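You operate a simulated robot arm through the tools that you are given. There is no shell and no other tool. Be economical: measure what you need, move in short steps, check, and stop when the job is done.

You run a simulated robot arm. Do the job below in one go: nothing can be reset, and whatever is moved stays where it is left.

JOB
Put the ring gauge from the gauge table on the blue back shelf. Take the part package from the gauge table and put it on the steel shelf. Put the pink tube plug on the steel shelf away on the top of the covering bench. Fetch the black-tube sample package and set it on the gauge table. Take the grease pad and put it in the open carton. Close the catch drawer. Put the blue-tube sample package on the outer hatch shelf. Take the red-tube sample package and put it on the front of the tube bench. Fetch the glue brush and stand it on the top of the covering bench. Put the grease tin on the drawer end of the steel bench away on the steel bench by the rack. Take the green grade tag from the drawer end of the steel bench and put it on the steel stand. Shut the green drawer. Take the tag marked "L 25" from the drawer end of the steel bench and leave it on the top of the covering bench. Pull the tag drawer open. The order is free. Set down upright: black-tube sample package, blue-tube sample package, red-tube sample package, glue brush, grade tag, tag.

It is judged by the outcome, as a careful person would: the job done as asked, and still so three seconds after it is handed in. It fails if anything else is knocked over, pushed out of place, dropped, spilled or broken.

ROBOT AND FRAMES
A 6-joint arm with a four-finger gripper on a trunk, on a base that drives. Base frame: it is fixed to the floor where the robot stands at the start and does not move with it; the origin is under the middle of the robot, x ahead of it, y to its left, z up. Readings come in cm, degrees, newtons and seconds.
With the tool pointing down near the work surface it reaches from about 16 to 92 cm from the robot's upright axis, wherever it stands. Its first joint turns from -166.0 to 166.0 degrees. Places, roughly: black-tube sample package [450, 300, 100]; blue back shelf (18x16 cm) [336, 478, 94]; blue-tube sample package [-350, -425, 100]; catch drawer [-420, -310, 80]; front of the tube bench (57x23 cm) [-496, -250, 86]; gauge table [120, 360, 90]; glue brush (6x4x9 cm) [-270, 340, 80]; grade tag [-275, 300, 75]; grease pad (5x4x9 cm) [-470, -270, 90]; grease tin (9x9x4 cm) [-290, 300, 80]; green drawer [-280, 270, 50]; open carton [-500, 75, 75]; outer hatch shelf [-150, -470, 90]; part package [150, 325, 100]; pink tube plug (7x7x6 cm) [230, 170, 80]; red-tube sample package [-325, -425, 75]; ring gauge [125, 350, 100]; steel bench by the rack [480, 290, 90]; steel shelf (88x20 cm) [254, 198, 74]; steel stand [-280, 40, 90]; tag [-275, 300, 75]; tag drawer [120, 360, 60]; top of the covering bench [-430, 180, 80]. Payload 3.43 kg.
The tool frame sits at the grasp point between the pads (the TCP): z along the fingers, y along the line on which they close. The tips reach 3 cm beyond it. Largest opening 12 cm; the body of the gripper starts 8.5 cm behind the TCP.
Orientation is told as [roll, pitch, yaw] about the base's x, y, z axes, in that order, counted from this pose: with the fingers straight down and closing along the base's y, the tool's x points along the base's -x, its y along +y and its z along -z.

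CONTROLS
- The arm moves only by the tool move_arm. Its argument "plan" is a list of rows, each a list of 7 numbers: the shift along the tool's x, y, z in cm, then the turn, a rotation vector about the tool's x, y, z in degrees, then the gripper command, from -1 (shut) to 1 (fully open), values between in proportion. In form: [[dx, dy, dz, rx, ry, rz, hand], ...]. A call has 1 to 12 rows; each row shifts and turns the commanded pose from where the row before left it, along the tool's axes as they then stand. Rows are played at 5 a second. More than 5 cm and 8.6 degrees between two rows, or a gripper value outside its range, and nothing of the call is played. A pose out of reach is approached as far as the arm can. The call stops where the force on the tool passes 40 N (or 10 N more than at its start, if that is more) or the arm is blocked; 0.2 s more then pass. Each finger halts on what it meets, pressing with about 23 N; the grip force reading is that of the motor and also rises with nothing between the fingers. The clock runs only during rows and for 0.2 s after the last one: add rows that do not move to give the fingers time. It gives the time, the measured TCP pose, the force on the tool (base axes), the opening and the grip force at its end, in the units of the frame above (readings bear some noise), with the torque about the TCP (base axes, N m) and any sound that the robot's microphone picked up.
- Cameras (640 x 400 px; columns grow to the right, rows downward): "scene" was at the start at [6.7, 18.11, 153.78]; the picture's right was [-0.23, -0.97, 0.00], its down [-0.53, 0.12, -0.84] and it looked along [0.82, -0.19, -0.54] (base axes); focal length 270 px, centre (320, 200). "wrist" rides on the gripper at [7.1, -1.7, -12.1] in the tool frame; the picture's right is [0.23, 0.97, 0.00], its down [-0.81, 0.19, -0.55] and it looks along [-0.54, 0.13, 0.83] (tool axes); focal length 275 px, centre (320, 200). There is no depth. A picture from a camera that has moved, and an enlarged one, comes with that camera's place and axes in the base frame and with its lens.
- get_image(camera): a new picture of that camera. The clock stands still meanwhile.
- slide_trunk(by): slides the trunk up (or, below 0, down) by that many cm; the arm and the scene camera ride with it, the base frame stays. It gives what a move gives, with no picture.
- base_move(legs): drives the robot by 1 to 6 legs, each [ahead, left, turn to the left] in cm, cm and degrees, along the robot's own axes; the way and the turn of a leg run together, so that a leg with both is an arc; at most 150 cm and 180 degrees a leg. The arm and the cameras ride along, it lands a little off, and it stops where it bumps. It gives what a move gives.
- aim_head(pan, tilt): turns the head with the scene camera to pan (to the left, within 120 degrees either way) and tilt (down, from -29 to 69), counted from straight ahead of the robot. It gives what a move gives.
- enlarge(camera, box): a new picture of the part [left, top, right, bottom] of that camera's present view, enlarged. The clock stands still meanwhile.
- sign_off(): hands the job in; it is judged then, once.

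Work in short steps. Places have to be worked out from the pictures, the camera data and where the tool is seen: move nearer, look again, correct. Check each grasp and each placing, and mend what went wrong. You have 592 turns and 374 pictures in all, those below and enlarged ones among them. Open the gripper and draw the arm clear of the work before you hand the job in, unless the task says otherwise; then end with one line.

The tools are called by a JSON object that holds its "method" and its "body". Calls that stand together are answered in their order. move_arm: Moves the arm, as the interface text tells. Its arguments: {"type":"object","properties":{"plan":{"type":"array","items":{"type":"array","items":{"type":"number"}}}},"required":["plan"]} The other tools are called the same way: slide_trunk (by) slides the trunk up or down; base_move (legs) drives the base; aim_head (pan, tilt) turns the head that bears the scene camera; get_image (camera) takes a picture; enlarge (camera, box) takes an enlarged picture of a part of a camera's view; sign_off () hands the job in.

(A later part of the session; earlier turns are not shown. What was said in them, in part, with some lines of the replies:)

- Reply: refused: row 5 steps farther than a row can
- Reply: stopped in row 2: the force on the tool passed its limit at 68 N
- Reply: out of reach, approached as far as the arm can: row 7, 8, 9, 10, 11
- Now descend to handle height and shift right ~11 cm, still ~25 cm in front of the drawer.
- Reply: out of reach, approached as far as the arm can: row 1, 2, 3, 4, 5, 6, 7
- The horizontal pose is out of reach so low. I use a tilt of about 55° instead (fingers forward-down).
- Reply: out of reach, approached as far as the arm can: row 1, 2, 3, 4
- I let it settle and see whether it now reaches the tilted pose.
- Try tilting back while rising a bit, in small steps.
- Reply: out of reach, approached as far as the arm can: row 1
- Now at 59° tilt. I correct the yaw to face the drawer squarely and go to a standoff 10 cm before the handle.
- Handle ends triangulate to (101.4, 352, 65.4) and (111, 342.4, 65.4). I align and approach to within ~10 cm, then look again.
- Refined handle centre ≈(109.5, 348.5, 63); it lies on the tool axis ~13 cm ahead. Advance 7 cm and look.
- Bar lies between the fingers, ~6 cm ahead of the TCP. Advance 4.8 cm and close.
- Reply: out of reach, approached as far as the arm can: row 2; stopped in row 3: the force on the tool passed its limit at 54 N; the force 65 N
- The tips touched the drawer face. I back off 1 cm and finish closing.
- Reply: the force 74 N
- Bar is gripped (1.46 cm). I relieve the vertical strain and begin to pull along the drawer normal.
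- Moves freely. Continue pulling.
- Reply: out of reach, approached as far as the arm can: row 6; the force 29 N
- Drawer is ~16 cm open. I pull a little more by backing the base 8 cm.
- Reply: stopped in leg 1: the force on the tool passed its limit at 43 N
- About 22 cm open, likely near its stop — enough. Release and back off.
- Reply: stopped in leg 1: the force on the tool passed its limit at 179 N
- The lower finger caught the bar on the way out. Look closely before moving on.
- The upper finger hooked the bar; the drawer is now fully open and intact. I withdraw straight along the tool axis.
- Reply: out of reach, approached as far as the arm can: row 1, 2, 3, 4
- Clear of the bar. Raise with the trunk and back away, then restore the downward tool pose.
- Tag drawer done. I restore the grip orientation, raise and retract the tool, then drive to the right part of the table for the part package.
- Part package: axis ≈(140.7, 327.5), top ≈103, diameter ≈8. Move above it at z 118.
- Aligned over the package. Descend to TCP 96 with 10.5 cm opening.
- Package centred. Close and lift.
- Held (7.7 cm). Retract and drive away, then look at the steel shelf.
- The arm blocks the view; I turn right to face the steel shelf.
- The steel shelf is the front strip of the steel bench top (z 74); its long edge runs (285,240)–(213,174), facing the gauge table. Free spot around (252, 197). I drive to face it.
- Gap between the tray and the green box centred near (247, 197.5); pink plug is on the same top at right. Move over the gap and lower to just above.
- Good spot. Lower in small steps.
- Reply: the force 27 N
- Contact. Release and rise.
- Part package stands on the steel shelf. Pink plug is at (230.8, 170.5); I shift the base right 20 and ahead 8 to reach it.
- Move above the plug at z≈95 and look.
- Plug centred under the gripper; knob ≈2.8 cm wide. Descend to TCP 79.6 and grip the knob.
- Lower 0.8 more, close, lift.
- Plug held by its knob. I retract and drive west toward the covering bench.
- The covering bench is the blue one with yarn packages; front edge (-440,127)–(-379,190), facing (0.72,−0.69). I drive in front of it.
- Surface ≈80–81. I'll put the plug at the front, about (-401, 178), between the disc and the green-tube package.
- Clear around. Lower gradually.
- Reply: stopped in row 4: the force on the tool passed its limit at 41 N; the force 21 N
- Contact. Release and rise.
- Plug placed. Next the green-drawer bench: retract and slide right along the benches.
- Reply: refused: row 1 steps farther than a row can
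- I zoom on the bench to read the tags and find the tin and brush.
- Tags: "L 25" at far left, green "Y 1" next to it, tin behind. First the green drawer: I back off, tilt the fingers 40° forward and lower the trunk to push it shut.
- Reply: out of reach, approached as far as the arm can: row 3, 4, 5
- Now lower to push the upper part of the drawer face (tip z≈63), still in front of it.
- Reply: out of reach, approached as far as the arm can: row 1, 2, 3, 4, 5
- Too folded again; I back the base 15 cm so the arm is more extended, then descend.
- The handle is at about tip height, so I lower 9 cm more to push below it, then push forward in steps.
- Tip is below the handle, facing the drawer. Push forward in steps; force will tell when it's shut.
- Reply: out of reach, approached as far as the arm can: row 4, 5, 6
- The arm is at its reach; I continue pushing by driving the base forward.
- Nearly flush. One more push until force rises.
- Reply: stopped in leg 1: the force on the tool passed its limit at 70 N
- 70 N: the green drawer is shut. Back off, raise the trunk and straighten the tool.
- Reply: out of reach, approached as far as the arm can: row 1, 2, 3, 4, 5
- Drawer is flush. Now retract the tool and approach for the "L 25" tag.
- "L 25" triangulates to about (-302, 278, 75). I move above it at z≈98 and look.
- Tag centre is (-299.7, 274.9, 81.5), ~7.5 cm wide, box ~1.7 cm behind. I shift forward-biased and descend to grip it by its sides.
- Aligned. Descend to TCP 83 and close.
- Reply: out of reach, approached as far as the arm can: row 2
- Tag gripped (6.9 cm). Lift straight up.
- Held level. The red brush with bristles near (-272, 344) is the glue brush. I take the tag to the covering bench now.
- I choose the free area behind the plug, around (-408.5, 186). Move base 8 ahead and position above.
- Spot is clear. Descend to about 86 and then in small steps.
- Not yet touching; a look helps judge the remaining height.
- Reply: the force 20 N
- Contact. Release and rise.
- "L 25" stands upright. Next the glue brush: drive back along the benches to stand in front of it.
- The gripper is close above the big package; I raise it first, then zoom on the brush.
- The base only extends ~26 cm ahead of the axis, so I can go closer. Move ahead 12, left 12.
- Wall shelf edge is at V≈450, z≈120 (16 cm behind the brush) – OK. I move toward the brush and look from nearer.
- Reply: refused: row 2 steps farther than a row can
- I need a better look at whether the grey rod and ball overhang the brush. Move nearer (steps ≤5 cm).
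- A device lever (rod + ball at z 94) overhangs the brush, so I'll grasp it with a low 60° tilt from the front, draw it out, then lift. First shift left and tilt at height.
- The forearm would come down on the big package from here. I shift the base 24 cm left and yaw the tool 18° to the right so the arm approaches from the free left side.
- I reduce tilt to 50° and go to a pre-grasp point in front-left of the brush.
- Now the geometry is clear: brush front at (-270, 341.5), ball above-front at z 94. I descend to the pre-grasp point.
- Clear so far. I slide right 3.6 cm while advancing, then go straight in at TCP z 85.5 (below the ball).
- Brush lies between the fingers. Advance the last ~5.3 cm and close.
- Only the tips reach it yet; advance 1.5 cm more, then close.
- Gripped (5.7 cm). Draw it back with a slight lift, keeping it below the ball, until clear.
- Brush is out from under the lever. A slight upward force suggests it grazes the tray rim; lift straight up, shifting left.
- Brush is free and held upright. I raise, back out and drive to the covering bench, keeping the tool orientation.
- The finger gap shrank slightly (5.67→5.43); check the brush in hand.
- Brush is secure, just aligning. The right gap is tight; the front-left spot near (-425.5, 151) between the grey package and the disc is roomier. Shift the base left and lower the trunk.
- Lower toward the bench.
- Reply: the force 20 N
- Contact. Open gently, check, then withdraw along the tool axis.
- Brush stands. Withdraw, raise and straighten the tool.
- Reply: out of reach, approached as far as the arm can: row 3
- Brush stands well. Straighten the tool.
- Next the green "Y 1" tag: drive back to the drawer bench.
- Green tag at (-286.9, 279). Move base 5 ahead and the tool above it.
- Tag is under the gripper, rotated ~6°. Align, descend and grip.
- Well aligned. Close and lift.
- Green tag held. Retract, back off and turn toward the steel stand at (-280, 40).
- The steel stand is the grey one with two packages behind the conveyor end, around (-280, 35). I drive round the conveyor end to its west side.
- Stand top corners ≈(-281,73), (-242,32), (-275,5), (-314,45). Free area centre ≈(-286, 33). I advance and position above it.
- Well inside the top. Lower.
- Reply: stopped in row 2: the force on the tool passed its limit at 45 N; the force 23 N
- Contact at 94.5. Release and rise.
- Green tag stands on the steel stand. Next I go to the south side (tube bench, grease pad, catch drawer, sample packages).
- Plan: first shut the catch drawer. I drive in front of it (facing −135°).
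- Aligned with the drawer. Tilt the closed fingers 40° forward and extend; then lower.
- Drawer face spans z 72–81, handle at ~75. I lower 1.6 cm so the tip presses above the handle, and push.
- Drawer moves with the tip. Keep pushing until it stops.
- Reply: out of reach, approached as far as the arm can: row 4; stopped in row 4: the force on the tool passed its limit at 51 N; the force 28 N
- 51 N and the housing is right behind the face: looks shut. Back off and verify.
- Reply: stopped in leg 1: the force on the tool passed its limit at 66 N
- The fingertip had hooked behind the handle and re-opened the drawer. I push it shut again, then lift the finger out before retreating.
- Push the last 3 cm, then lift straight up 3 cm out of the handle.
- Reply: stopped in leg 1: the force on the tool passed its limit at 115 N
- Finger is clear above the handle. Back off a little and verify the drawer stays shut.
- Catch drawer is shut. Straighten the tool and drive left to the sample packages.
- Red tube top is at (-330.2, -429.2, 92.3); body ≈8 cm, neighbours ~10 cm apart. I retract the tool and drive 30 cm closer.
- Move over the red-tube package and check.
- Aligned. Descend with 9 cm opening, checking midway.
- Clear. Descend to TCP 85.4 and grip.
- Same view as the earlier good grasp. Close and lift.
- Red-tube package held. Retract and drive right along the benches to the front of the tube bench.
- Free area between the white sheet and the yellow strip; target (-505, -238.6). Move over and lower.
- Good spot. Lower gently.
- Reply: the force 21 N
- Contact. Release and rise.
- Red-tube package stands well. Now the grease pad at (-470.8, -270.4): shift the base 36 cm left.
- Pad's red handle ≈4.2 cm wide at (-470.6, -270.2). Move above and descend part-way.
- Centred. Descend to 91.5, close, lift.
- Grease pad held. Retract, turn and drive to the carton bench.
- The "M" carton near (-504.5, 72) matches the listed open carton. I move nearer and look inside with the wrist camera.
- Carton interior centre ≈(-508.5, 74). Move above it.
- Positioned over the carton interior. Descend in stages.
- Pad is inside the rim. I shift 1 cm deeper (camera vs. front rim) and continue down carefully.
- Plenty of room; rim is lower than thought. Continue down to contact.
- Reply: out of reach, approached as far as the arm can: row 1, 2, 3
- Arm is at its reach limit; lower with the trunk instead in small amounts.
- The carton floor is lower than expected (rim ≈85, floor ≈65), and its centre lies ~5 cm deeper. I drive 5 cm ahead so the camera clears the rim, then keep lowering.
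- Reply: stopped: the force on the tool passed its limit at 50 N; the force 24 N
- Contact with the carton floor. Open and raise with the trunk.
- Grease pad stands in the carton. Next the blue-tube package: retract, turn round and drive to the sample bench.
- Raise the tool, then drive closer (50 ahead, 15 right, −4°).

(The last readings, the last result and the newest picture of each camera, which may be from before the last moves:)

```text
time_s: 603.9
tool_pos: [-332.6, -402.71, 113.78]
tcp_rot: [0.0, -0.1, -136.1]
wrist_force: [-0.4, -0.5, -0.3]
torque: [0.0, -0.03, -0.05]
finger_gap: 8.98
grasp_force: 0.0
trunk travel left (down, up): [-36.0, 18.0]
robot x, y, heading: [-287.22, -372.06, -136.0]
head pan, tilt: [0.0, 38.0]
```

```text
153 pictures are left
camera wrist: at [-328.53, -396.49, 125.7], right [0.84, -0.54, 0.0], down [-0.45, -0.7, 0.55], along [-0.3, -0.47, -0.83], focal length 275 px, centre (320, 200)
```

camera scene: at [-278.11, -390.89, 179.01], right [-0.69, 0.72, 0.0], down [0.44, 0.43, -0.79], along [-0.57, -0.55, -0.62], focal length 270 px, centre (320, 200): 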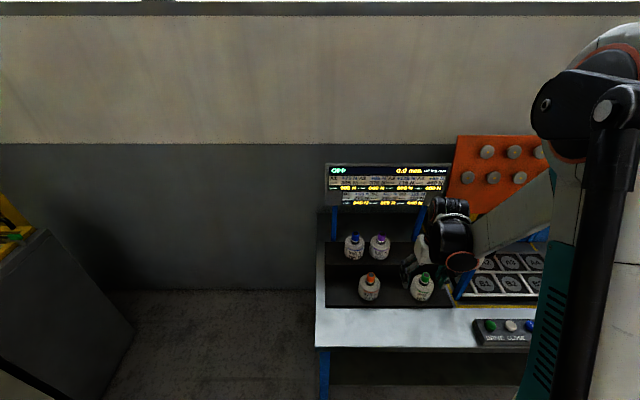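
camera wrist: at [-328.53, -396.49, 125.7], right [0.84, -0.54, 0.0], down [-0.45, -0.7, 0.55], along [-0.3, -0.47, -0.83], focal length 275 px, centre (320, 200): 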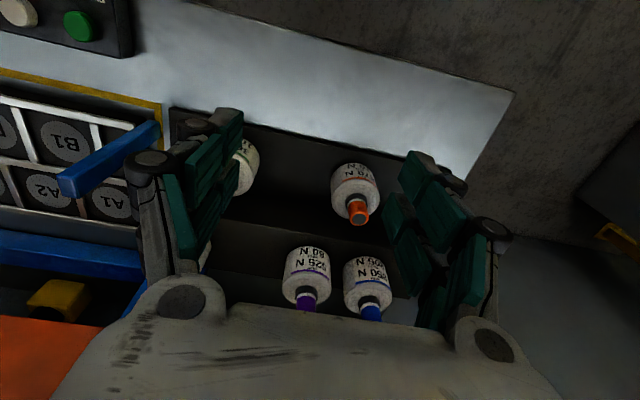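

Blue tube top at (-342.9, -433.8, 100.1). Move base 6 ahead and the tool over it.

{"method": "base_move", "body": {"legs": [[6, 0, 0]]}}

{"method": "move_arm", "body": {"plan": [[-3.8, 2.5, 0, 0, 0, 0, 0.45], [-3.8, 2.5, 0, 0, 0, 0, 0.45], [-3.8, 2.5, 0, 0, 0, 0, 0.45], [-3.8, 2.5, 0, 0, 0, 0, 0.45], [-3.8, 2.6, 0, 0, 0, 0, 0.45], [-3.8, 2.6, 0, 0, 0, 0, 0.45]]}}

{"method": "get_image", "body": {"camera": "wrist"}}

{"method": "get_image", "body": {"camera": "scene"}}

```text
time_s: 604.9
tool_pos: [-336.92, -406.93, 113.76]
tcp_rot: [0.0, -0.1, -136.1]
wrist_force: [0.2, -0.8, 0.3]
torque: [0.06, -0.02, 0.0]
finger_gap: 9.0
grasp_force: 0.0
trunk travel left (down, up): [-36.0, 18.0]
robot x, y, heading: [-291.35, -375.84, -135.8]
head pan, tilt: [0.0, 38.0]
```

```text
time_s: 606.3
tool_pos: [-342.89, -433.92, 113.6]
tcp_rot: [-0.1, -0.1, -135.9]
wrist_force: [0.2, -0.6, -0.2]
torque: [0.04, -0.04, 0.0]
finger_gap: 8.71
grasp_force: 0.1
trunk travel left (down, up): [-36.0, 18.0]
robot x, y, heading: [-291.35, -375.92, -135.9]
head pan, tilt: [0.0, 38.0]
```

```text
152 pictures are left
camera wrist: at [-338.87, -427.71, 125.63], right [0.84, -0.54, 0.0], down [-0.45, -0.7, 0.55], along [-0.3, -0.47, -0.83], focal length 275 px, centre (320, 200)
```

wrist: 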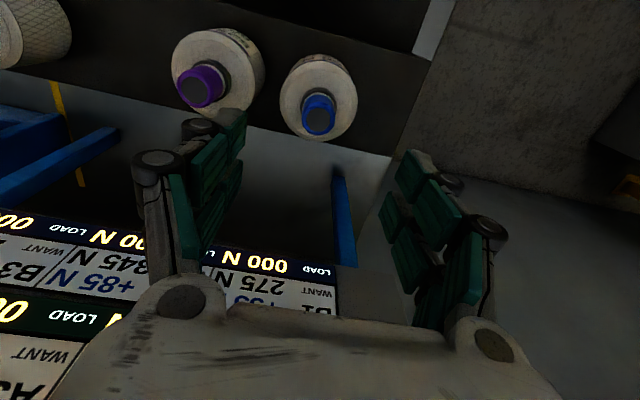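

```text
151 pictures are left
camera scene: at [-282.36, -395.17, 178.99], right [-0.7, 0.72, 0.0], down [0.44, 0.43, -0.79], along [-0.57, -0.55, -0.62], focal length 270 px, centre (320, 200)
```

scene: 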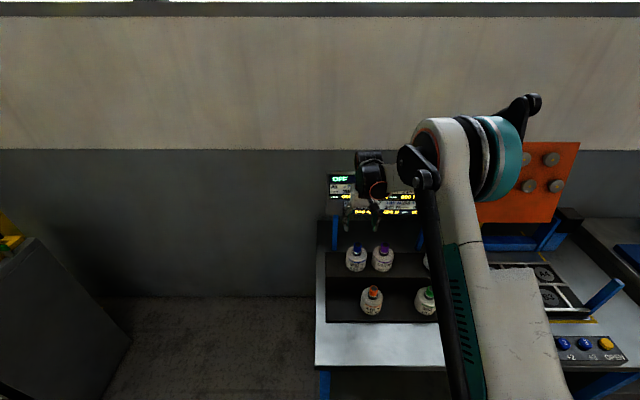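

Aligned. Descend to TCP 93.3 with 8.6 cm opening.

{"method": "move_arm", "body": {"plan": [[0, 0, 5, 0, 0, 0, 0.43], [0, 0, 5, 0, 0, 0, 0.43], [0, 0, 4, 0, 0, 0, 0.43], [0, 0, 3, 0, 0, 0, 0.43], [0, 0, 2, 0, 0, 0, 0.43], [0, 0, 1.3, 0, 0, 0, 0.43]]}}

{"method": "get_image", "body": {"camera": "wrist"}}

```text
time_s: 607.7
tool_pos: [-342.75, -433.7, 93.38]
tcp_rot: [0.1, -0.2, -136.2]
wrist_force: [-0.5, 0.4, -0.5]
torque: [0.03, 0.03, 0.0]
finger_gap: 8.56
grasp_force: 0.0
trunk travel left (down, up): [-36.0, 18.0]
robot x, y, heading: [-291.46, -376.23, -136.0]
head pan, tilt: [0.0, 38.0]
```

```text
150 pictures are left
camera wrist: at [-338.75, -427.53, 105.4], right [0.84, -0.54, 0.0], down [-0.45, -0.7, 0.55], along [-0.3, -0.47, -0.83], focal length 275 px, centre (320, 200)
```

wrist: 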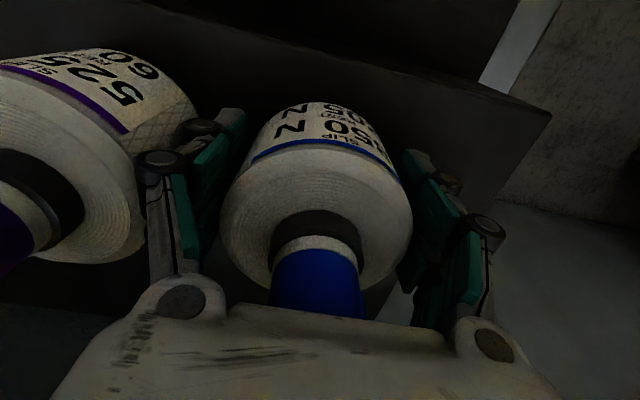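

Good. Close and lift.

{"method": "move_arm", "body": {"plan": [[0, 0, 0, 0, 0, 0, 0.2], [0, 0, 0, 0, 0, 0, -1], [0, 0, 0, 0, 0, 0, -1], [0, 0, 0, 0, 0, 0, -1], [0, 0, -2, 0, 0, 0, -1], [0, 0, -4, 0, 0, 0, -1], [0, 0, -5, 0, 0, 0, -1], [0, 0, -5, 0, 0, 0, -1], [0, 0, -4, 0, 0, 0, -1], [4.5, -2, 0, 0, 0, 0, -1], [4.5, -2, 0, 0, 0, 0, -1], [4.5, -2, 0, 0, 0, 0, -1]]}}

{"method": "get_image", "body": {"camera": "scene"}}

```text
time_s: 610.3
tool_pos: [-337.08, -419.91, 113.45]
tcp_rot: [0.0, -0.2, -136.1]
wrist_force: [-0.3, 0.5, -1.3]
torque: [-0.03, -0.03, 0.03]
finger_gap: 7.94
grasp_force: 23.2
trunk travel left (down, up): [-36.0, 18.0]
robot x, y, heading: [-291.44, -376.27, -135.8]
head pan, tilt: [0.0, 38.0]
```

```text
149 pictures are left
camera scene: at [-282.27, -394.86, 179.03], right [-0.7, 0.72, 0.0], down [0.44, 0.43, -0.79], along [-0.57, -0.55, -0.61], focal length 270 px, centre (320, 200)
```

scene: 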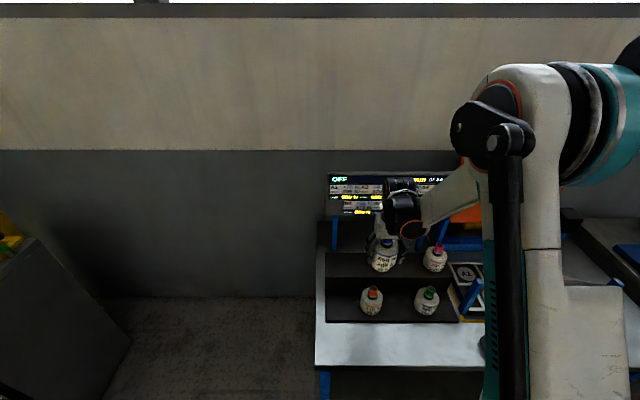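

Blue-tube package held. Retract, back off and look toward the hatch at (-150, -470).

{"method": "move_arm", "body": {"plan": [[4.5, -1, 0, 0, 0, 0, -1], [4.5, -1, 0, 0, 0, 0, -1], [3, 0, 0, 0, 0, 0, -1]]}}

{"method": "base_move", "body": {"legs": [[-75, 0, 0], [0, 0, 60]]}}

{"method": "aim_head", "body": {"pan": 10, "tilt": 25}}

{"method": "get_image", "body": {"camera": "scene"}}

```text
time_s: 611.1
tool_pos: [-329.69, -410.2, 113.13]
tcp_rot: [0.0, -0.2, -136.0]
wrist_force: [0.7, 0.4, -1.7]
torque: [-0.01, 0.04, -0.01]
finger_gap: 7.92
grasp_force: 22.9
trunk travel left (down, up): [-36.0, 18.0]
robot x, y, heading: [-291.23, -376.24, -136.1]
head pan, tilt: [0.0, 38.0]
```

```text
time_s: 617.8
tool_pos: [-227.45, -373.86, 113.06]
tcp_rot: [0.0, -0.1, -77.4]
wrist_force: [-0.8, 0.5, -1.4]
torque: [0.02, 0.01, -0.01]
finger_gap: 7.91
grasp_force: 22.8
trunk travel left (down, up): [-36.0, 18.0]
robot x, y, heading: [-236.75, -323.5, -77.4]
head pan, tilt: [0.0, 38.0]
```

```text
time_s: 618.5
tool_pos: [-227.54, -373.91, 113.19]
tcp_rot: [0.1, -0.1, -77.4]
wrist_force: [-1.3, 0.6, -2.8]
torque: [0.01, -0.04, 0.0]
finger_gap: 7.91
grasp_force: 22.7
trunk travel left (down, up): [-36.0, 18.0]
robot x, y, heading: [-236.33, -323.33, -77.4]
head pan, tilt: [10.0, 25.0]
```

```text
148 pictures are left
camera scene: at [-213.92, -325.47, 181.04], right [-0.92, -0.38, 0.0], down [-0.16, 0.39, -0.91], along [0.35, -0.84, -0.42], focal length 270 px, centre (320, 200)
```

scene: 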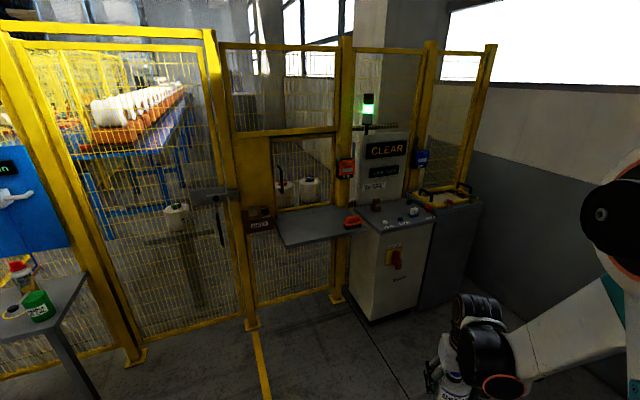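

Outer hatch shelf: front edge (-143,-441)–(-180,-474), z≈90. Target spot (-148,-462). I turn to face it and drive up.

{"method": "base_move", "body": {"legs": [[0, 0, 29.5], [88, -28, 0]]}}

{"method": "aim_head", "body": {"pan": 0, "tilt": 42}}

{"method": "get_image", "body": {"camera": "scene"}}

{"method": "get_image", "body": {"camera": "wrist"}}

```text
time_s: 624.9
tool_pos: [-164.02, -446.82, 113.18]
tcp_rot: [0.0, -0.2, -47.3]
wrist_force: [0.0, 0.2, -2.5]
torque: [0.03, 0.01, -0.02]
finger_gap: 7.91
grasp_force: 22.6
trunk travel left (down, up): [-36.0, 18.0]
robot x, y, heading: [-197.1, -407.46, -47.1]
head pan, tilt: [10.0, 25.0]
```

```text
time_s: 625.7
tool_pos: [-163.83, -446.74, 113.19]
tcp_rot: [0.1, 0.0, -47.3]
wrist_force: [-0.2, -0.8, -2.8]
torque: [0.01, 0.02, 0.0]
finger_gap: 7.91
grasp_force: 22.9
trunk travel left (down, up): [-36.0, 18.0]
robot x, y, heading: [-197.06, -407.69, -47.1]
head pan, tilt: [0.0, 42.0]
```

```text
147 pictures are left
camera scene: at [-178.07, -398.62, 178.42], right [-0.73, -0.68, 0.0], down [-0.45, 0.49, -0.74], along [0.51, -0.55, -0.67], focal length 270 px, centre (320, 200)
```

scene: 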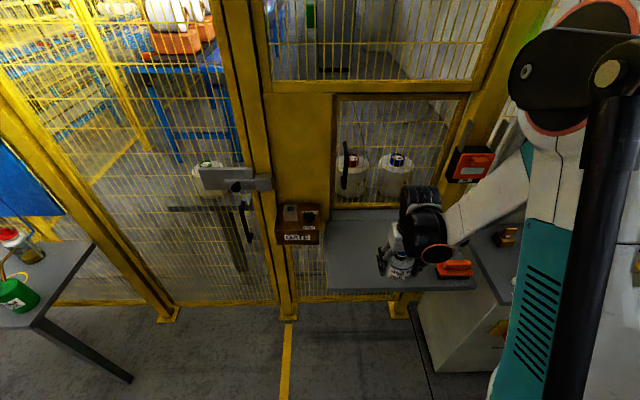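

```text
146 pictures are left
camera wrist: at [-169.96, -442.67, 125.15], right [0.56, 0.83, 0.0], down [0.69, -0.47, 0.55], along [0.46, -0.31, -0.83], focal length 275 px, centre (320, 200)
```

wrist: 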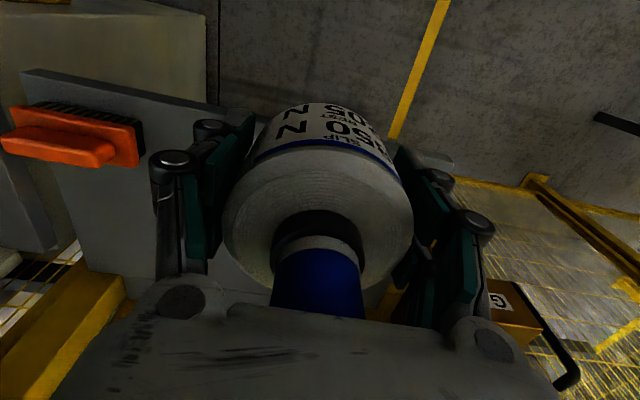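

Shelf is clear left of the red brush. Move the package over (-148, -464) and lower.

{"method": "move_arm", "body": {"plan": [[-4.6, 0, 0, 0, 0, 0, -1], [-4.6, 0, 0, 0, 0, 0, -1], [-4.6, 0, 0, 0, 0, 0, -1], [-4.6, 0, 0, 0, 0, 0, -1], [-4.6, -0.2, 0, 0, 0, 0, -1], [0, 0, 4, 0, 0, 0, -1], [0, 0, 4, 0, 0, 0, -1], [0, 0, 4, 0, 0, 0, -1], [0, 0, 3, 0, 0, 0, -1]]}}

{"method": "get_image", "body": {"camera": "wrist"}}

{"method": "get_image", "body": {"camera": "scene"}}

```text
time_s: 627.7
tool_pos: [-148.11, -463.74, 97.7]
tcp_rot: [0.0, -0.1, -47.3]
wrist_force: [-0.2, -0.6, -2.8]
torque: [0.03, -0.04, -0.02]
finger_gap: 7.91
grasp_force: 23.6
trunk travel left (down, up): [-36.0, 18.0]
robot x, y, heading: [-197.16, -407.77, -47.4]
head pan, tilt: [0.0, 42.0]
```

```text
145 pictures are left
camera wrist: at [-154.21, -459.65, 109.63], right [0.56, 0.83, 0.0], down [0.69, -0.47, 0.55], along [0.46, -0.31, -0.83], focal length 275 px, centre (320, 200)
```

wrist: 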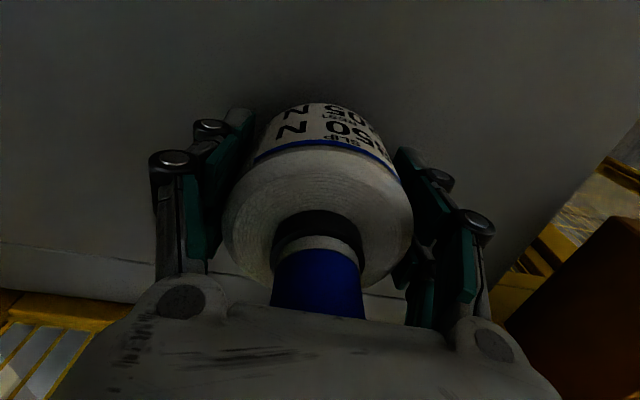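

```text
144 pictures are left
camera scene: at [-178.03, -398.67, 178.41], right [-0.73, -0.68, 0.0], down [-0.45, 0.49, -0.74], along [0.5, -0.55, -0.67], focal length 270 px, centre (320, 200)
```

scene: 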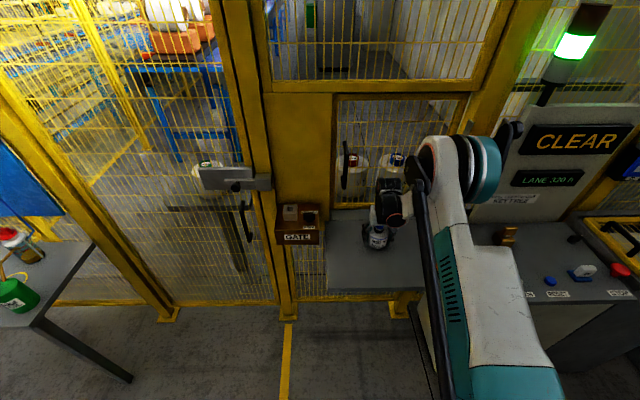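

Good. Lower in small steps.

{"method": "move_arm", "body": {"plan": [[0, 0, 0.8, 0, 0, 0, -1], [0, 0, 0.6, 0, 0, 0, -1], [0, 0, 0.4, 0, 0, 0, -1], [0, 0, 0.3, 0, 0, 0, -1]]}}

{"method": "move_arm", "body": {"plan": [[0, 0, 0.25, 0, 0, 0, -1], [0, 0, 0.25, 0, 0, 0, -1], [0, 0, 0.25, 0, 0, 0, -1]]}}

{"method": "move_arm", "body": {"plan": [[0, 0, 0.2, 0, 0, 0, -1], [0, 0, 0.2, 0, 0, 0, -1], [0, 0, 0.2, 0, 0, 0, -1]]}}

```text
time_s: 628.7
tool_pos: [-148.48, -463.99, 96.18]
tcp_rot: [0.0, -0.1, -47.3]
wrist_force: [0.5, 0.3, -3.0]
torque: [0.0, 0.01, 0.01]
finger_gap: 7.89
grasp_force: 22.9
trunk travel left (down, up): [-36.0, 18.0]
robot x, y, heading: [-196.98, -407.47, -47.2]
head pan, tilt: [0.0, 42.0]
```

```text
time_s: 629.5
tool_pos: [-148.55, -463.91, 95.43]
tcp_rot: [0.0, -0.1, -47.3]
wrist_force: [0.5, 0.0, -2.9]
torque: [0.0, 0.01, -0.01]
finger_gap: 7.9
grasp_force: 22.9
trunk travel left (down, up): [-36.0, 18.0]
robot x, y, heading: [-197.11, -407.19, -46.9]
head pan, tilt: [0.0, 42.0]
```

```text
time_s: 630.3
tool_pos: [-148.38, -463.94, 95.11]
tcp_rot: [-0.1, -0.3, -47.3]
wrist_force: [-0.2, 3.1, 20.1]
torque: [0.25, 0.26, -0.02]
finger_gap: 7.92
grasp_force: 23.1
trunk travel left (down, up): [-36.0, 18.0]
robot x, y, heading: [-197.16, -407.68, -47.2]
head pan, tilt: [0.0, 42.0]
stopped in row 3: the force on the tool passed its limit at 43 N (the readings are from after the stop); the commanded pose is now the measured one
```

Contact. Release, rise and retract.

{"method": "move_arm", "body": {"plan": [[0, 0, -0.2, 0, 0, 0, -1], [0, 0, 0, 0, 0, 0, 0.5], [0, 0, 0, 0, 0, 0, 0.7], [0, 0, 0, 0, 0, 0, 0.7], [0, 0, -3, 0, 0, 0, 0.7], [0, 0, -4, 0, 0, 0, 0.7], [0, 0, -5, 0, 0, 0, 0.7], [0, 0, -5, 0, 0, 0, 0.7], [0, 0, -3, 0, 0, 0, 0.7], [4.6, 0, 0, 0, 0, 0, 0.7], [4.6, 0, 0, 0, 0, 0, 0.7], [4.6, 0, 0, 0, 0, 0, 0.7]]}}

{"method": "get_image", "body": {"camera": "scene"}}

```text
time_s: 632.9
tool_pos: [-157.65, -453.13, 114.95]
tcp_rot: [0.0, -0.3, -47.3]
wrist_force: [-0.2, 0.0, -0.7]
torque: [-0.01, -0.02, 0.0]
finger_gap: 10.22
grasp_force: 0.0
trunk travel left (down, up): [-36.0, 18.0]
robot x, y, heading: [-197.2, -407.55, -47.3]
head pan, tilt: [0.0, 42.0]
```

```text
143 pictures are left
camera scene: at [-178.2, -398.47, 178.43], right [-0.73, -0.68, 0.0], down [-0.45, 0.49, -0.74], along [0.51, -0.55, -0.67], focal length 270 px, centre (320, 200)
```

scene: 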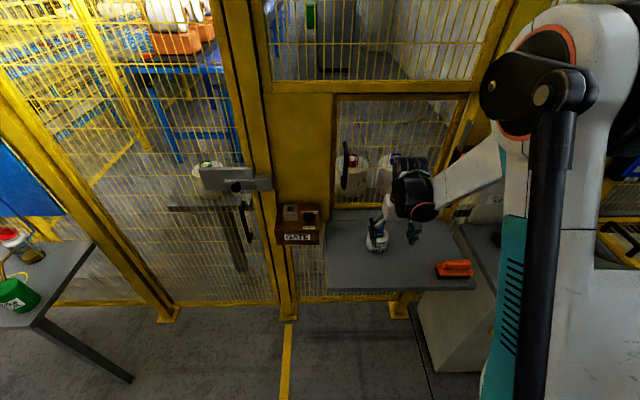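

Blue-tube package stands on the outer hatch shelf. Last: the grease tin. Drive back north around the conveyor's west end.

{"method": "base_move", "body": {"legs": [[-70, 0, 0], [0, 0, 180], [143, -27, 0], [140, -27, 0]]}}

```text
time_s: 657.5
tool_pos: [-427.53, -61.62, 114.91]
tcp_rot: [0.0, -0.2, 129.5]
wrist_force: [-0.1, 0.2, 0.0]
torque: [-0.03, -0.03, 0.0]
finger_gap: 10.2
grasp_force: 0.1
trunk travel left (down, up): [-36.0, 18.0]
robot x, y, heading: [-390.46, -109.54, 129.5]
head pan, tilt: [0.0, 42.0]
```

{"method": "base_move", "body": {"legs": [[69.5, -61, 0], [69.5, -61, 0], [0, 0, 6.5], [-3, -94, 0], [-3, -94, 0]]}}

{"method": "get_image", "body": {"camera": "scene"}}

```text
time_s: 676.3
tool_pos: [-283.46, 244.87, 114.87]
tcp_rot: [0.0, -0.2, 133.1]
wrist_force: [-0.4, 0.0, -0.2]
torque: [0.01, 0.01, -0.03]
finger_gap: 10.19
grasp_force: 0.0
trunk travel left (down, up): [-36.0, 18.0]
robot x, y, heading: [-243.58, 199.4, 133.0]
head pan, tilt: [0.0, 42.0]
```

```text
142 pictures are left
camera scene: at [-262.51, 190.42, 178.42], right [0.73, 0.68, 0.0], down [0.46, -0.49, -0.74], along [-0.51, 0.54, -0.67], focal length 270 px, centre (320, 200)
```

scene: 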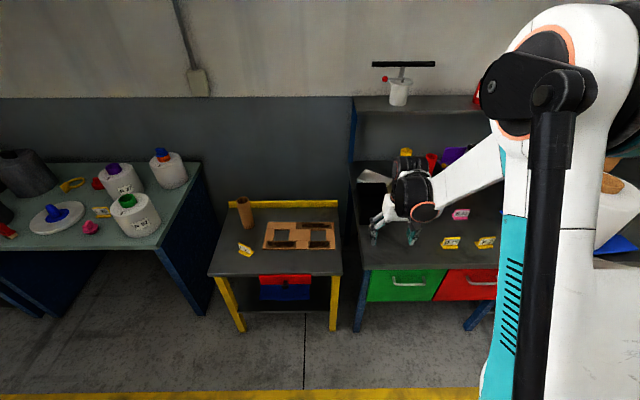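

Position for the tin at about (-289, 295).

{"method": "base_move", "body": {"legs": [[0, -33, 0], [26, 0, 3]]}}

{"method": "get_image", "body": {"camera": "scene"}}

{"method": "get_image", "body": {"camera": "wrist"}}

```text
time_s: 680.0
tool_pos: [-280.03, 283.8, 114.85]
tcp_rot: [0.0, -0.2, 136.6]
wrist_force: [-0.3, 0.2, 0.6]
torque: [-0.05, -0.03, 0.0]
finger_gap: 10.18
grasp_force: 0.0
trunk travel left (down, up): [-36.0, 18.0]
robot x, y, heading: [-237.8, 240.98, 136.7]
head pan, tilt: [0.0, 42.0]
```

```text
141 pictures are left
camera scene: at [-255.82, 230.87, 178.41], right [0.69, 0.73, 0.0], down [0.49, -0.46, -0.74], along [-0.54, 0.51, -0.67], focal length 270 px, centre (320, 200)
```

scene: 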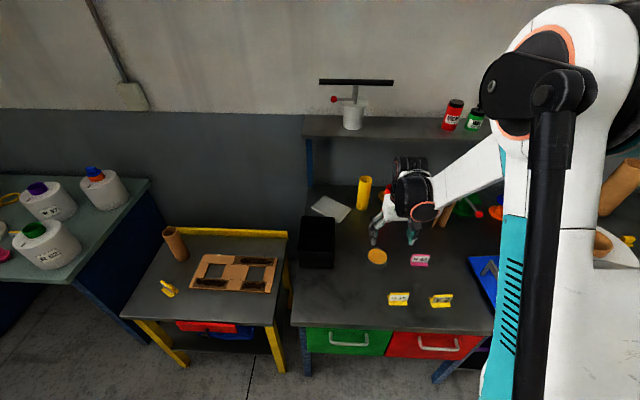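

```text
140 pictures are left
camera wrist: at [-273.63, 280.13, 126.77], right [-0.5, -0.86, 0.0], down [-0.72, 0.42, 0.56], along [-0.48, 0.28, -0.83], focal length 275 px, centre (320, 200)
```

wrist: 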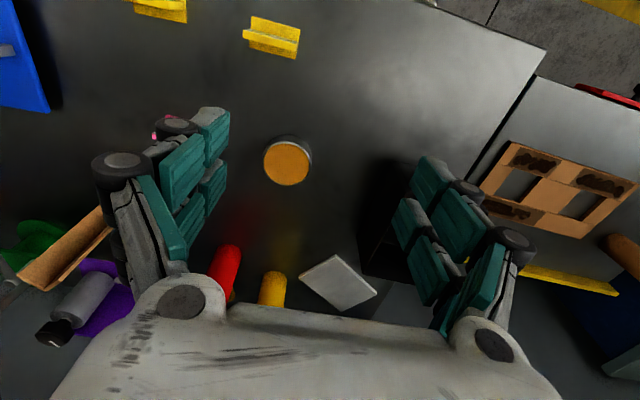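

Tin at (-289.2, 295.8), ~8–9 cm across, 4 cm high. Move above, lower trunk, then descend wide open.

{"method": "move_arm", "body": {"plan": [[-3.7, -0.6, 0, 0, 0, 0, 1], [-3.7, -0.6, 0, 0, 0, 0, 1], [-3.7, -0.6, 0, 0, 0, 0, 1], [-3.8, -0.6, 0, 0, 0, 0, 1]]}}

{"method": "slide_trunk", "body": {"by": -10}}

{"method": "move_arm", "body": {"plan": [[0, 0, 4, 0, 0, 0, 1], [0, 0, 4, 0, 0, 0, 1], [0, 0, 3, 0, 0, 0, 1]]}}

{"method": "get_image", "body": {"camera": "wrist"}}

```text
time_s: 681.0
tool_pos: [-289.55, 295.95, 114.92]
tcp_rot: [0.0, -0.3, 136.5]
wrist_force: [-0.5, 0.7, -0.5]
torque: [-0.03, -0.03, 0.02]
finger_gap: 11.99
grasp_force: 0.0
trunk travel left (down, up): [-36.0, 18.0]
robot x, y, heading: [-236.97, 240.71, 136.6]
head pan, tilt: [0.0, 42.0]
```

```text
time_s: 682.3
tool_pos: [-289.45, 295.8, 105.08]
tcp_rot: [0.0, -0.1, 136.6]
wrist_force: [0.0, -0.3, -0.3]
torque: [0.03, -0.02, 0.03]
finger_gap: 12.0
grasp_force: 0.1
trunk travel left (down, up): [-26.0, 28.0]
robot x, y, heading: [-237.53, 240.47, 136.5]
head pan, tilt: [0.0, 42.0]
```

```text
time_s: 683.1
tool_pos: [-289.46, 295.83, 93.93]
tcp_rot: [0.0, -0.2, 136.5]
wrist_force: [-0.2, 0.4, 0.0]
torque: [-0.02, -0.02, 0.0]
finger_gap: 11.96
grasp_force: 0.0
trunk travel left (down, up): [-26.0, 28.0]
robot x, y, heading: [-237.32, 240.94, 136.8]
head pan, tilt: [0.0, 42.0]
```

```text
139 pictures are left
camera wrist: at [-283.1, 292.13, 105.93], right [-0.5, -0.86, 0.0], down [-0.72, 0.42, 0.56], along [-0.48, 0.28, -0.83], focal length 275 px, centre (320, 200)
```

wrist: 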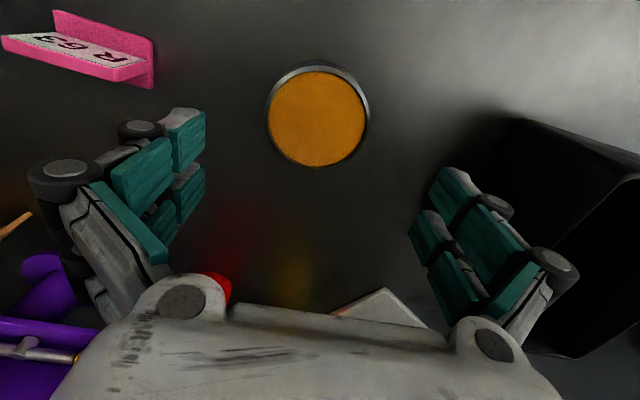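

Centred. Descend to 83.6, grip, lift.

{"method": "move_arm", "body": {"plan": [[0.5, -0.3, 4, 0, 0, 0, 0.8], [0, 0, 3, 0, 0, 0, 0.8], [0, 0, 2, 0, 0, 0, 0.8], [0, 0, 1.2, 0, 0, 0, 0.8], [0, 0, 0, 0, 0, 0, 0.8]]}}

{"method": "get_image", "body": {"camera": "wrist"}}

```text
time_s: 684.3
tool_pos: [-289.06, 295.77, 83.87]
tcp_rot: [-0.1, -0.3, 136.6]
wrist_force: [0.0, 0.0, -0.6]
torque: [0.03, 0.0, 0.01]
finger_gap: 10.82
grasp_force: 0.1
trunk travel left (down, up): [-26.0, 28.0]
robot x, y, heading: [-236.92, 240.6, 136.5]
head pan, tilt: [0.0, 42.0]
```

```text
138 pictures are left
camera wrist: at [-282.62, 292.14, 95.87], right [-0.5, -0.86, 0.0], down [-0.72, 0.42, 0.56], along [-0.48, 0.28, -0.83], focal length 275 px, centre (320, 200)
```

wrist: 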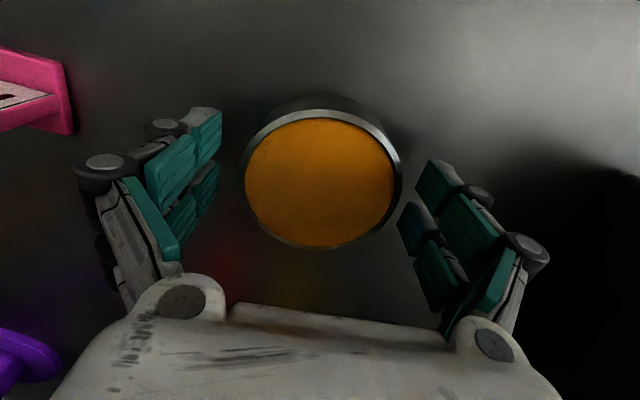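

{"method": "move_arm", "body": {"plan": [[0, 0, 0.4, 0, 0, 0, 0.8], [0, 0, 0, 0, 0, 0, 0.3], [0, 0, 0, 0, 0, 0, -1], [0, 0, 0, 0, 0, 0, -1], [0, 0, 0, 0, 0, 0, -1], [0, 0, -2, 0, 0, 0, -1], [0, 0, -4, 0, 0, 0, -1], [0, 0, -5, 0, 0, 0, -1], [0, 0, -5, 0, 0, 0, -1], [0, 0, -5, 0, 0, 0, -1]]}}

{"method": "get_image", "body": {"camera": "wrist"}}

```text
time_s: 686.5
tool_pos: [-288.79, 295.66, 104.33]
tcp_rot: [0.0, -0.2, 136.7]
wrist_force: [-0.7, 0.1, -7.0]
torque: [-0.03, -0.04, 0.0]
finger_gap: 8.64
grasp_force: 22.9
trunk travel left (down, up): [-26.0, 28.0]
robot x, y, heading: [-237.1, 240.58, 136.7]
head pan, tilt: [0.0, 42.0]
```

```text
137 pictures are left
camera wrist: at [-282.44, 291.93, 116.2], right [-0.5, -0.86, 0.0], down [-0.72, 0.42, 0.56], along [-0.48, 0.28, -0.83], focal length 275 px, centre (320, 200)
```

wrist: 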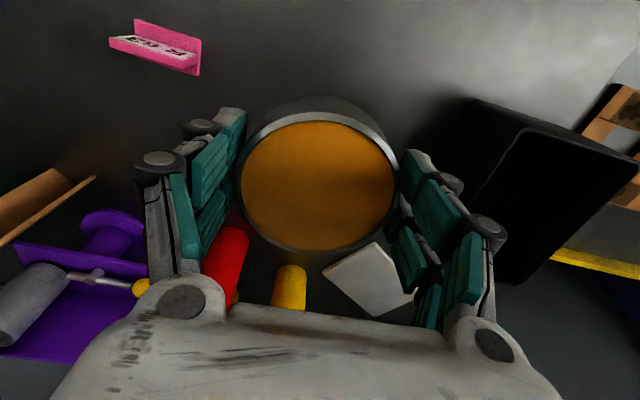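

Tin held level. Retract, raise, and drive the long way to the rack bench, keeping heading ≈43°.

{"method": "move_arm", "body": {"plan": [[4.8, 0, -1, 0, 0, 0, -1], [4.8, 0, -1, 0, 0, 0, -1], [4.8, 0, -1, 0, 0, 0, -1], [4.8, 0, -1, 0, 0, 0, -1]]}}

{"method": "slide_trunk", "body": {"by": 6}}

{"method": "base_move", "body": {"legs": [[-60, 0, 0], [0, 0, -93.5], [77, -65, 0], [77, -65, 0], [77, -65, 0]]}}

{"method": "get_image", "body": {"camera": "wrist"}}

```text
time_s: 687.5
tool_pos: [-274.79, 282.27, 108.49]
tcp_rot: [-0.1, -0.3, 136.6]
wrist_force: [0.7, -0.7, -6.8]
torque: [0.01, 0.0, 0.04]
finger_gap: 8.66
grasp_force: 23.1
trunk travel left (down, up): [-26.0, 28.0]
robot x, y, heading: [-237.67, 240.89, 136.6]
head pan, tilt: [0.0, 42.0]
```

```text
time_s: 688.5
tool_pos: [-274.98, 282.54, 114.31]
tcp_rot: [0.0, -0.2, 136.6]
wrist_force: [-0.2, -0.3, -6.3]
torque: [-0.02, -0.01, 0.0]
finger_gap: 8.64
grasp_force: 22.9
trunk travel left (down, up): [-32.0, 22.0]
robot x, y, heading: [-236.92, 240.58, 136.7]
head pan, tilt: [0.0, 42.0]
```

```text
time_s: 710.2
tool_pos: [151.25, 231.94, 114.4]
tcp_rot: [0.0, -0.3, 38.3]
wrist_force: [0.4, -0.3, -6.5]
torque: [-0.02, 0.05, 0.01]
finger_gap: 8.62
grasp_force: 23.4
trunk travel left (down, up): [-32.0, 22.0]
robot x, y, heading: [104.61, 200.27, 38.3]
head pan, tilt: [0.0, 42.0]
```

```text
136 pictures are left
camera wrist: at [146.61, 226.1, 126.33], right [-0.78, 0.62, 0.0], down [0.52, 0.65, 0.56], along [0.34, 0.44, -0.83], focal length 275 px, centre (320, 200)
```

wrist: 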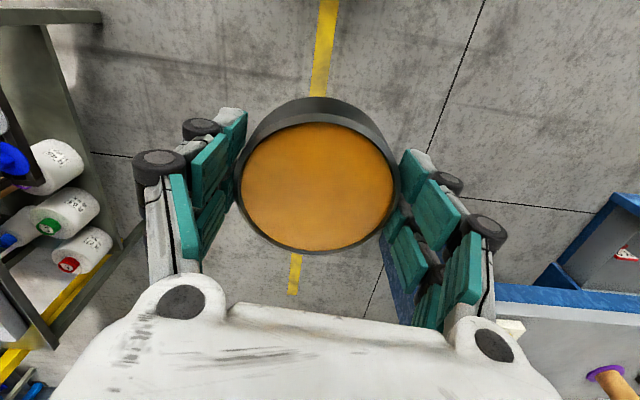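

Continue through the passage to the rack bench.

{"method": "base_move", "body": {"legs": [[64, -24, 0], [83, 9, 0], [92, 2, 0]]}}

```text
time_s: 722.5
tool_pos: [345.27, 374.31, 114.25]
tcp_rot: [0.0, -0.2, 38.5]
wrist_force: [-0.1, 0.3, -6.4]
torque: [0.02, 0.05, 0.01]
finger_gap: 8.64
grasp_force: 23.1
trunk travel left (down, up): [-32.0, 22.0]
robot x, y, heading: [298.33, 342.79, 38.5]
head pan, tilt: [0.0, 42.0]
```

{"method": "base_move", "body": {"legs": [[10, -75, 0], [10, -75, 0], [0, 0, 5]]}}

{"method": "aim_head", "body": {"pan": -5, "tilt": 40}}

{"method": "get_image", "body": {"camera": "scene"}}

{"method": "get_image", "body": {"camera": "wrist"}}

```text
time_s: 730.9
tool_pos: [453.21, 275.36, 114.39]
tcp_rot: [0.0, -0.2, 45.8]
wrist_force: [-0.4, -0.2, -6.5]
torque: [-0.05, 0.01, 0.03]
finger_gap: 8.63
grasp_force: 23.0
trunk travel left (down, up): [-32.0, 22.0]
robot x, y, heading: [410.89, 237.98, 45.8]
head pan, tilt: [0.0, 42.0]
```

```text
time_s: 731.6
tool_pos: [453.25, 275.38, 114.36]
tcp_rot: [0.0, -0.3, 45.9]
wrist_force: [-0.1, 0.5, -7.4]
torque: [-0.04, -0.01, 0.0]
finger_gap: 8.63
grasp_force: 23.0
trunk travel left (down, up): [-32.0, 22.0]
robot x, y, heading: [411.0, 238.01, 46.2]
head pan, tilt: [-5.0, 40.0]
```

```text
135 pictures are left
camera scene: at [401.71, 256.44, 174.71], right [0.66, -0.75, 0.0], down [-0.49, -0.42, -0.77], along [0.58, 0.5, -0.64], focal length 270 px, centre (320, 200)
```

scene: 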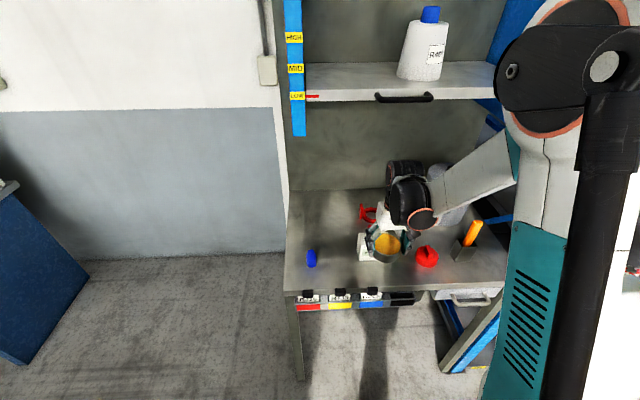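

```text
134 pictures are left
camera wrist: at [449.43, 269.02, 126.34], right [-0.86, 0.51, 0.0], down [0.43, 0.71, 0.56], along [0.29, 0.48, -0.83], focal length 275 px, centre (320, 200)
```

wrist: 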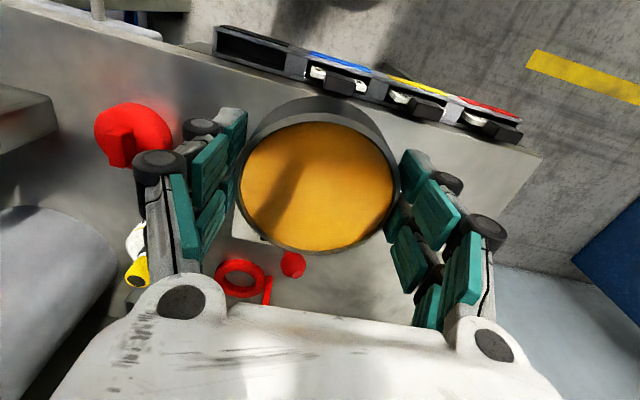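

Place at the old spot of the black-tube package, slightly left/deeper: (461.4, 303). Base 5 ahead, then move over.

{"method": "base_move", "body": {"legs": [[5, 0, 0]]}}

{"method": "move_arm", "body": {"plan": [[-3.5, 2.25, 0, 0, 0, 0, -1], [-3.5, 2.25, 0, 0, 0, 0, -1], [-3.5, 2.25, 0, 0, 0, 0, -1], [-3.5, 2.25, 0, 0, 0, 0, -1], [-3.4, 2.25, 0, 0, 0, 0, -1], [-3.3, 2.25, 0, 0, 0, 0, -1], [0, 0, 5, 0, 0, 0, -1], [0, 0, 5, 0, 0, 0, -1], [0, 0, 3, 0, 0, 0, -1]]}}

{"method": "get_image", "body": {"camera": "wrist"}}

{"method": "enlarge", "body": {"camera": "scene", "box": [270, 150, 470, 310]}}

```text
time_s: 732.5
tool_pos: [456.68, 278.95, 114.29]
tcp_rot: [0.0, -0.2, 45.9]
wrist_force: [0.6, 1.1, -6.5]
torque: [-0.08, 0.07, -0.01]
finger_gap: 8.63
grasp_force: 23.5
trunk travel left (down, up): [-32.0, 22.0]
robot x, y, heading: [414.73, 241.86, 45.8]
head pan, tilt: [-5.0, 40.0]
```

```text
time_s: 734.5
tool_pos: [461.33, 303.17, 101.43]
tcp_rot: [0.0, -0.2, 45.8]
wrist_force: [0.6, -0.5, -7.7]
torque: [-0.05, 0.0, -0.02]
finger_gap: 8.64
grasp_force: 23.3
trunk travel left (down, up): [-32.0, 22.0]
robot x, y, heading: [414.43, 241.58, 46.0]
head pan, tilt: [-5.0, 40.0]
```

```text
133 pictures are left
camera wrist: at [457.6, 296.9, 113.41], right [-0.86, 0.51, 0.0], down [0.43, 0.71, 0.56], along [0.29, 0.48, -0.83], focal length 275 px, centre (320, 200)
```

wrist: 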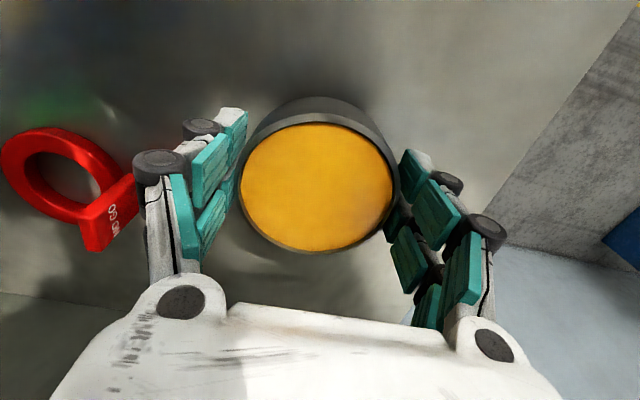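

```text
2.50 times, centred on (370, 230) of scene
camera zoom: at [405.21, 260.06, 174.7], right [0.65, -0.76, 0.0], down [-0.49, -0.42, -0.77], along [0.58, 0.5, -0.64], focal length 676 px, centre (195, 125)
```

zoom: 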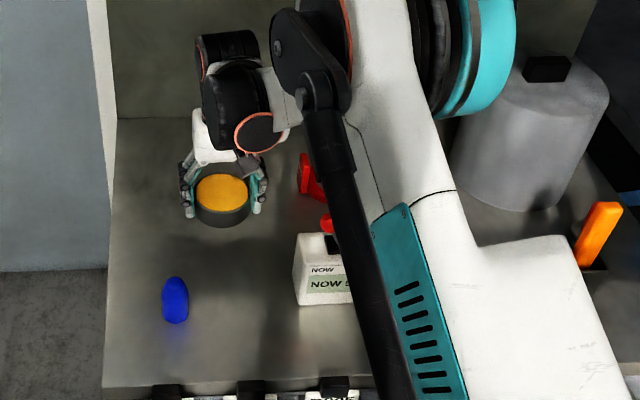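

Clear. Lower gently.

{"method": "move_arm", "body": {"plan": [[0, 0, 2, 0, 0, 0, -1], [0, 0, 1.5, 0, 0, 0, -1], [0, 0, 0.8, 0, 0, 0, -1], [0, 0, 0.5, 0, 0, 0, -1]]}}

{"method": "move_arm", "body": {"plan": [[0, 0, 0.3, 0, 0, 0, -1], [0, 0, 0.3, 0, 0, 0, -1], [0, 0, 0.3, 0, 0, 0, -1]]}}

{"method": "move_arm", "body": {"plan": [[0, 0, 0.25, 0, 0, 0, -1], [0, 0, 0.25, 0, 0, 0, -1]]}}

```text
time_s: 735.5
tool_pos: [461.36, 303.17, 96.74]
tcp_rot: [0.0, -0.2, 45.9]
wrist_force: [-0.3, 0.1, -7.3]
torque: [-0.04, 0.03, 0.0]
finger_gap: 8.65
grasp_force: 22.9
trunk travel left (down, up): [-32.0, 22.0]
robot x, y, heading: [414.22, 241.45, 45.7]
head pan, tilt: [-5.0, 40.0]
```

```text
time_s: 736.3
tool_pos: [461.51, 303.22, 95.68]
tcp_rot: [0.0, -0.2, 45.8]
wrist_force: [0.2, -0.7, -6.7]
torque: [-0.04, 0.06, 0.02]
finger_gap: 8.62
grasp_force: 22.8
trunk travel left (down, up): [-32.0, 22.0]
robot x, y, heading: [414.64, 241.99, 45.8]
head pan, tilt: [-5.0, 40.0]
```

```text
time_s: 736.9
tool_pos: [461.57, 303.17, 95.41]
tcp_rot: [-0.1, -0.3, 45.8]
wrist_force: [2.1, 0.5, 14.9]
torque: [0.07, -0.19, 0.28]
finger_gap: 8.69
grasp_force: 22.8
trunk travel left (down, up): [-32.0, 22.0]
robot x, y, heading: [414.56, 241.67, 45.9]
head pan, tilt: [-5.0, 40.0]
```

Contact (+22 N). Release and rise.

{"method": "move_arm", "body": {"plan": [[0, 0, -0.1, 0, 0, 0, -1], [0, 0, 0, 0, 0, 0, 0.6], [0, 0, 0, 0, 0, 0, 0.9], [0, 0, 0, 0, 0, 0, 0.9], [0, 0, -3, 0, 0, 0, 0.9], [0, 0, -4, 0, 0, 0, 0.9], [0, 0, -5, 0, 0, 0, 0.9], [0, 0, -5, 0, 0, 0, 0.9], [4.5, -2, 0, 0, 0, 0, 0.9], [4.5, -2, 0, 0, 0, 0, 0.9], [4.5, -2, 0, 0, 0, 0, 0.9]]}}

{"method": "enlarge", "body": {"camera": "scene", "box": [270, 150, 470, 310]}}

```text
time_s: 739.3
tool_pos: [456.41, 288.91, 112.55]
tcp_rot: [0.0, -0.2, 45.8]
wrist_force: [-0.7, -1.0, 1.4]
torque: [0.06, -0.04, -0.02]
finger_gap: 11.41
grasp_force: 0.1
trunk travel left (down, up): [-32.0, 22.0]
robot x, y, heading: [414.58, 241.4, 46.1]
head pan, tilt: [-5.0, 40.0]
```

```text
2.50 times, centred on (370, 230) of scene
camera zoom: at [405.05, 259.83, 174.73], right [0.65, -0.76, 0.0], down [-0.49, -0.42, -0.77], along [0.58, 0.5, -0.64], focal length 676 px, centre (195, 125)
```

zoom: 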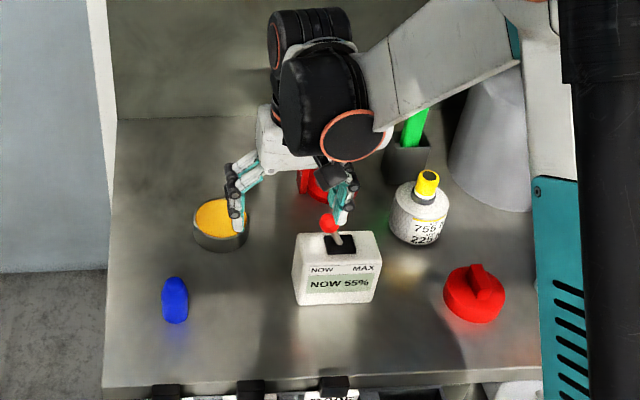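

Tin stands on the rack bench. I draw the arm clear and take a final look.

{"method": "move_arm", "body": {"plan": [[4.5, -1, -1, 0, 0, 0, 1], [4.5, -1, -1, 0, 0, 0, 1], [4.5, 0, 0, 0, 0, 0, 1]]}}

{"method": "base_move", "body": {"legs": [[-15, 0, 0], [-6, 77, 0], [-6, 77, 0]]}}

{"method": "aim_head", "body": {"pan": 95, "tilt": 25}}

{"method": "get_image", "body": {"camera": "scene"}}

{"method": "aim_head", "body": {"pan": 40, "tilt": 25}}

{"method": "get_image", "body": {"camera": "scene"}}

```text
time_s: 740.1
tool_pos: [448.23, 278.22, 114.53]
tcp_rot: [-0.1, -0.4, 45.9]
wrist_force: [0.1, 0.4, -0.8]
torque: [0.06, -0.03, 0.0]
finger_gap: 11.99
grasp_force: 0.0
trunk travel left (down, up): [-32.0, 22.0]
robot x, y, heading: [414.73, 241.63, 46.1]
head pan, tilt: [-5.0, 40.0]
```

```text
time_s: 749.0
tool_pos: [317.18, 365.13, 114.48]
tcp_rot: [0.0, -0.3, 47.1]
wrist_force: [0.7, -0.2, -0.6]
torque: [-0.02, -0.02, 0.0]
finger_gap: 11.98
grasp_force: 0.1
trunk travel left (down, up): [-32.0, 22.0]
robot x, y, heading: [284.12, 327.77, 47.3]
head pan, tilt: [-5.0, 40.0]
```

```text
time_s: 750.8
tool_pos: [317.25, 365.24, 114.48]
tcp_rot: [0.0, -0.2, 47.2]
wrist_force: [-0.5, -0.2, -0.5]
torque: [0.03, -0.01, -0.01]
finger_gap: 12.02
grasp_force: 0.0
trunk travel left (down, up): [-32.0, 22.0]
robot x, y, heading: [284.01, 328.03, 47.3]
head pan, tilt: [95.0, 25.0]
```

```text
130 pictures are left
camera scene: at [260.73, 345.77, 177.04], right [0.61, 0.79, 0.0], down [0.33, -0.26, -0.91], along [-0.72, 0.55, -0.42], focal length 270 px, centre (320, 200)
```

scene: 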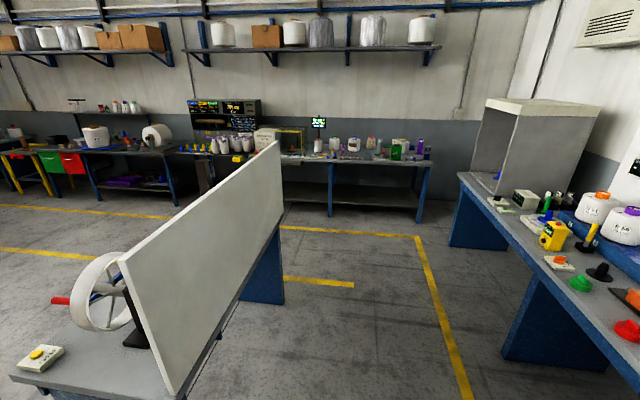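

```text
time_s: 752.0
tool_pos: [317.19, 364.97, 114.45]
tcp_rot: [0.1, -0.3, 47.2]
wrist_force: [-0.5, -0.6, 0.2]
torque: [0.0, 0.04, -0.05]
finger_gap: 11.98
grasp_force: 0.0
trunk travel left (down, up): [-32.0, 22.0]
robot x, y, heading: [284.25, 327.54, 47.2]
head pan, tilt: [40.0, 25.0]
```

```text
129 pictures are left
camera scene: at [268.45, 349.33, 177.04], right [1.0, -0.05, 0.0], down [-0.02, -0.42, -0.91], along [0.04, 0.91, -0.42], focal length 270 px, centre (320, 200)
```

scene: 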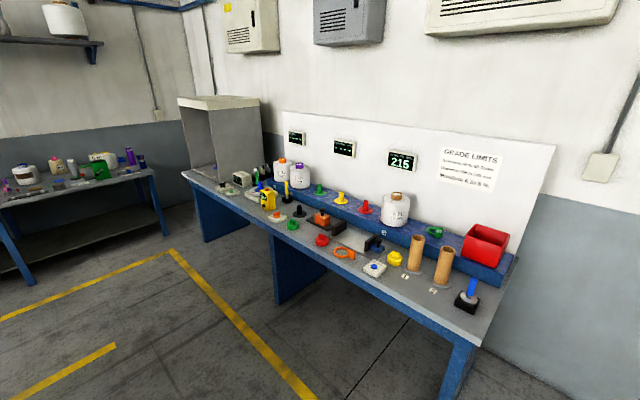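

Everything is in place: the ring gauge shows on the blue back shelf, the gripper is open and the arm is clear. I hand the job in.

{"method": "sign_off", "body": {}}

```text
The job is handed in.
```

All 14 tasks are done and the job is handed in; I checked each item after placing it but did not go round all the places again at the end.
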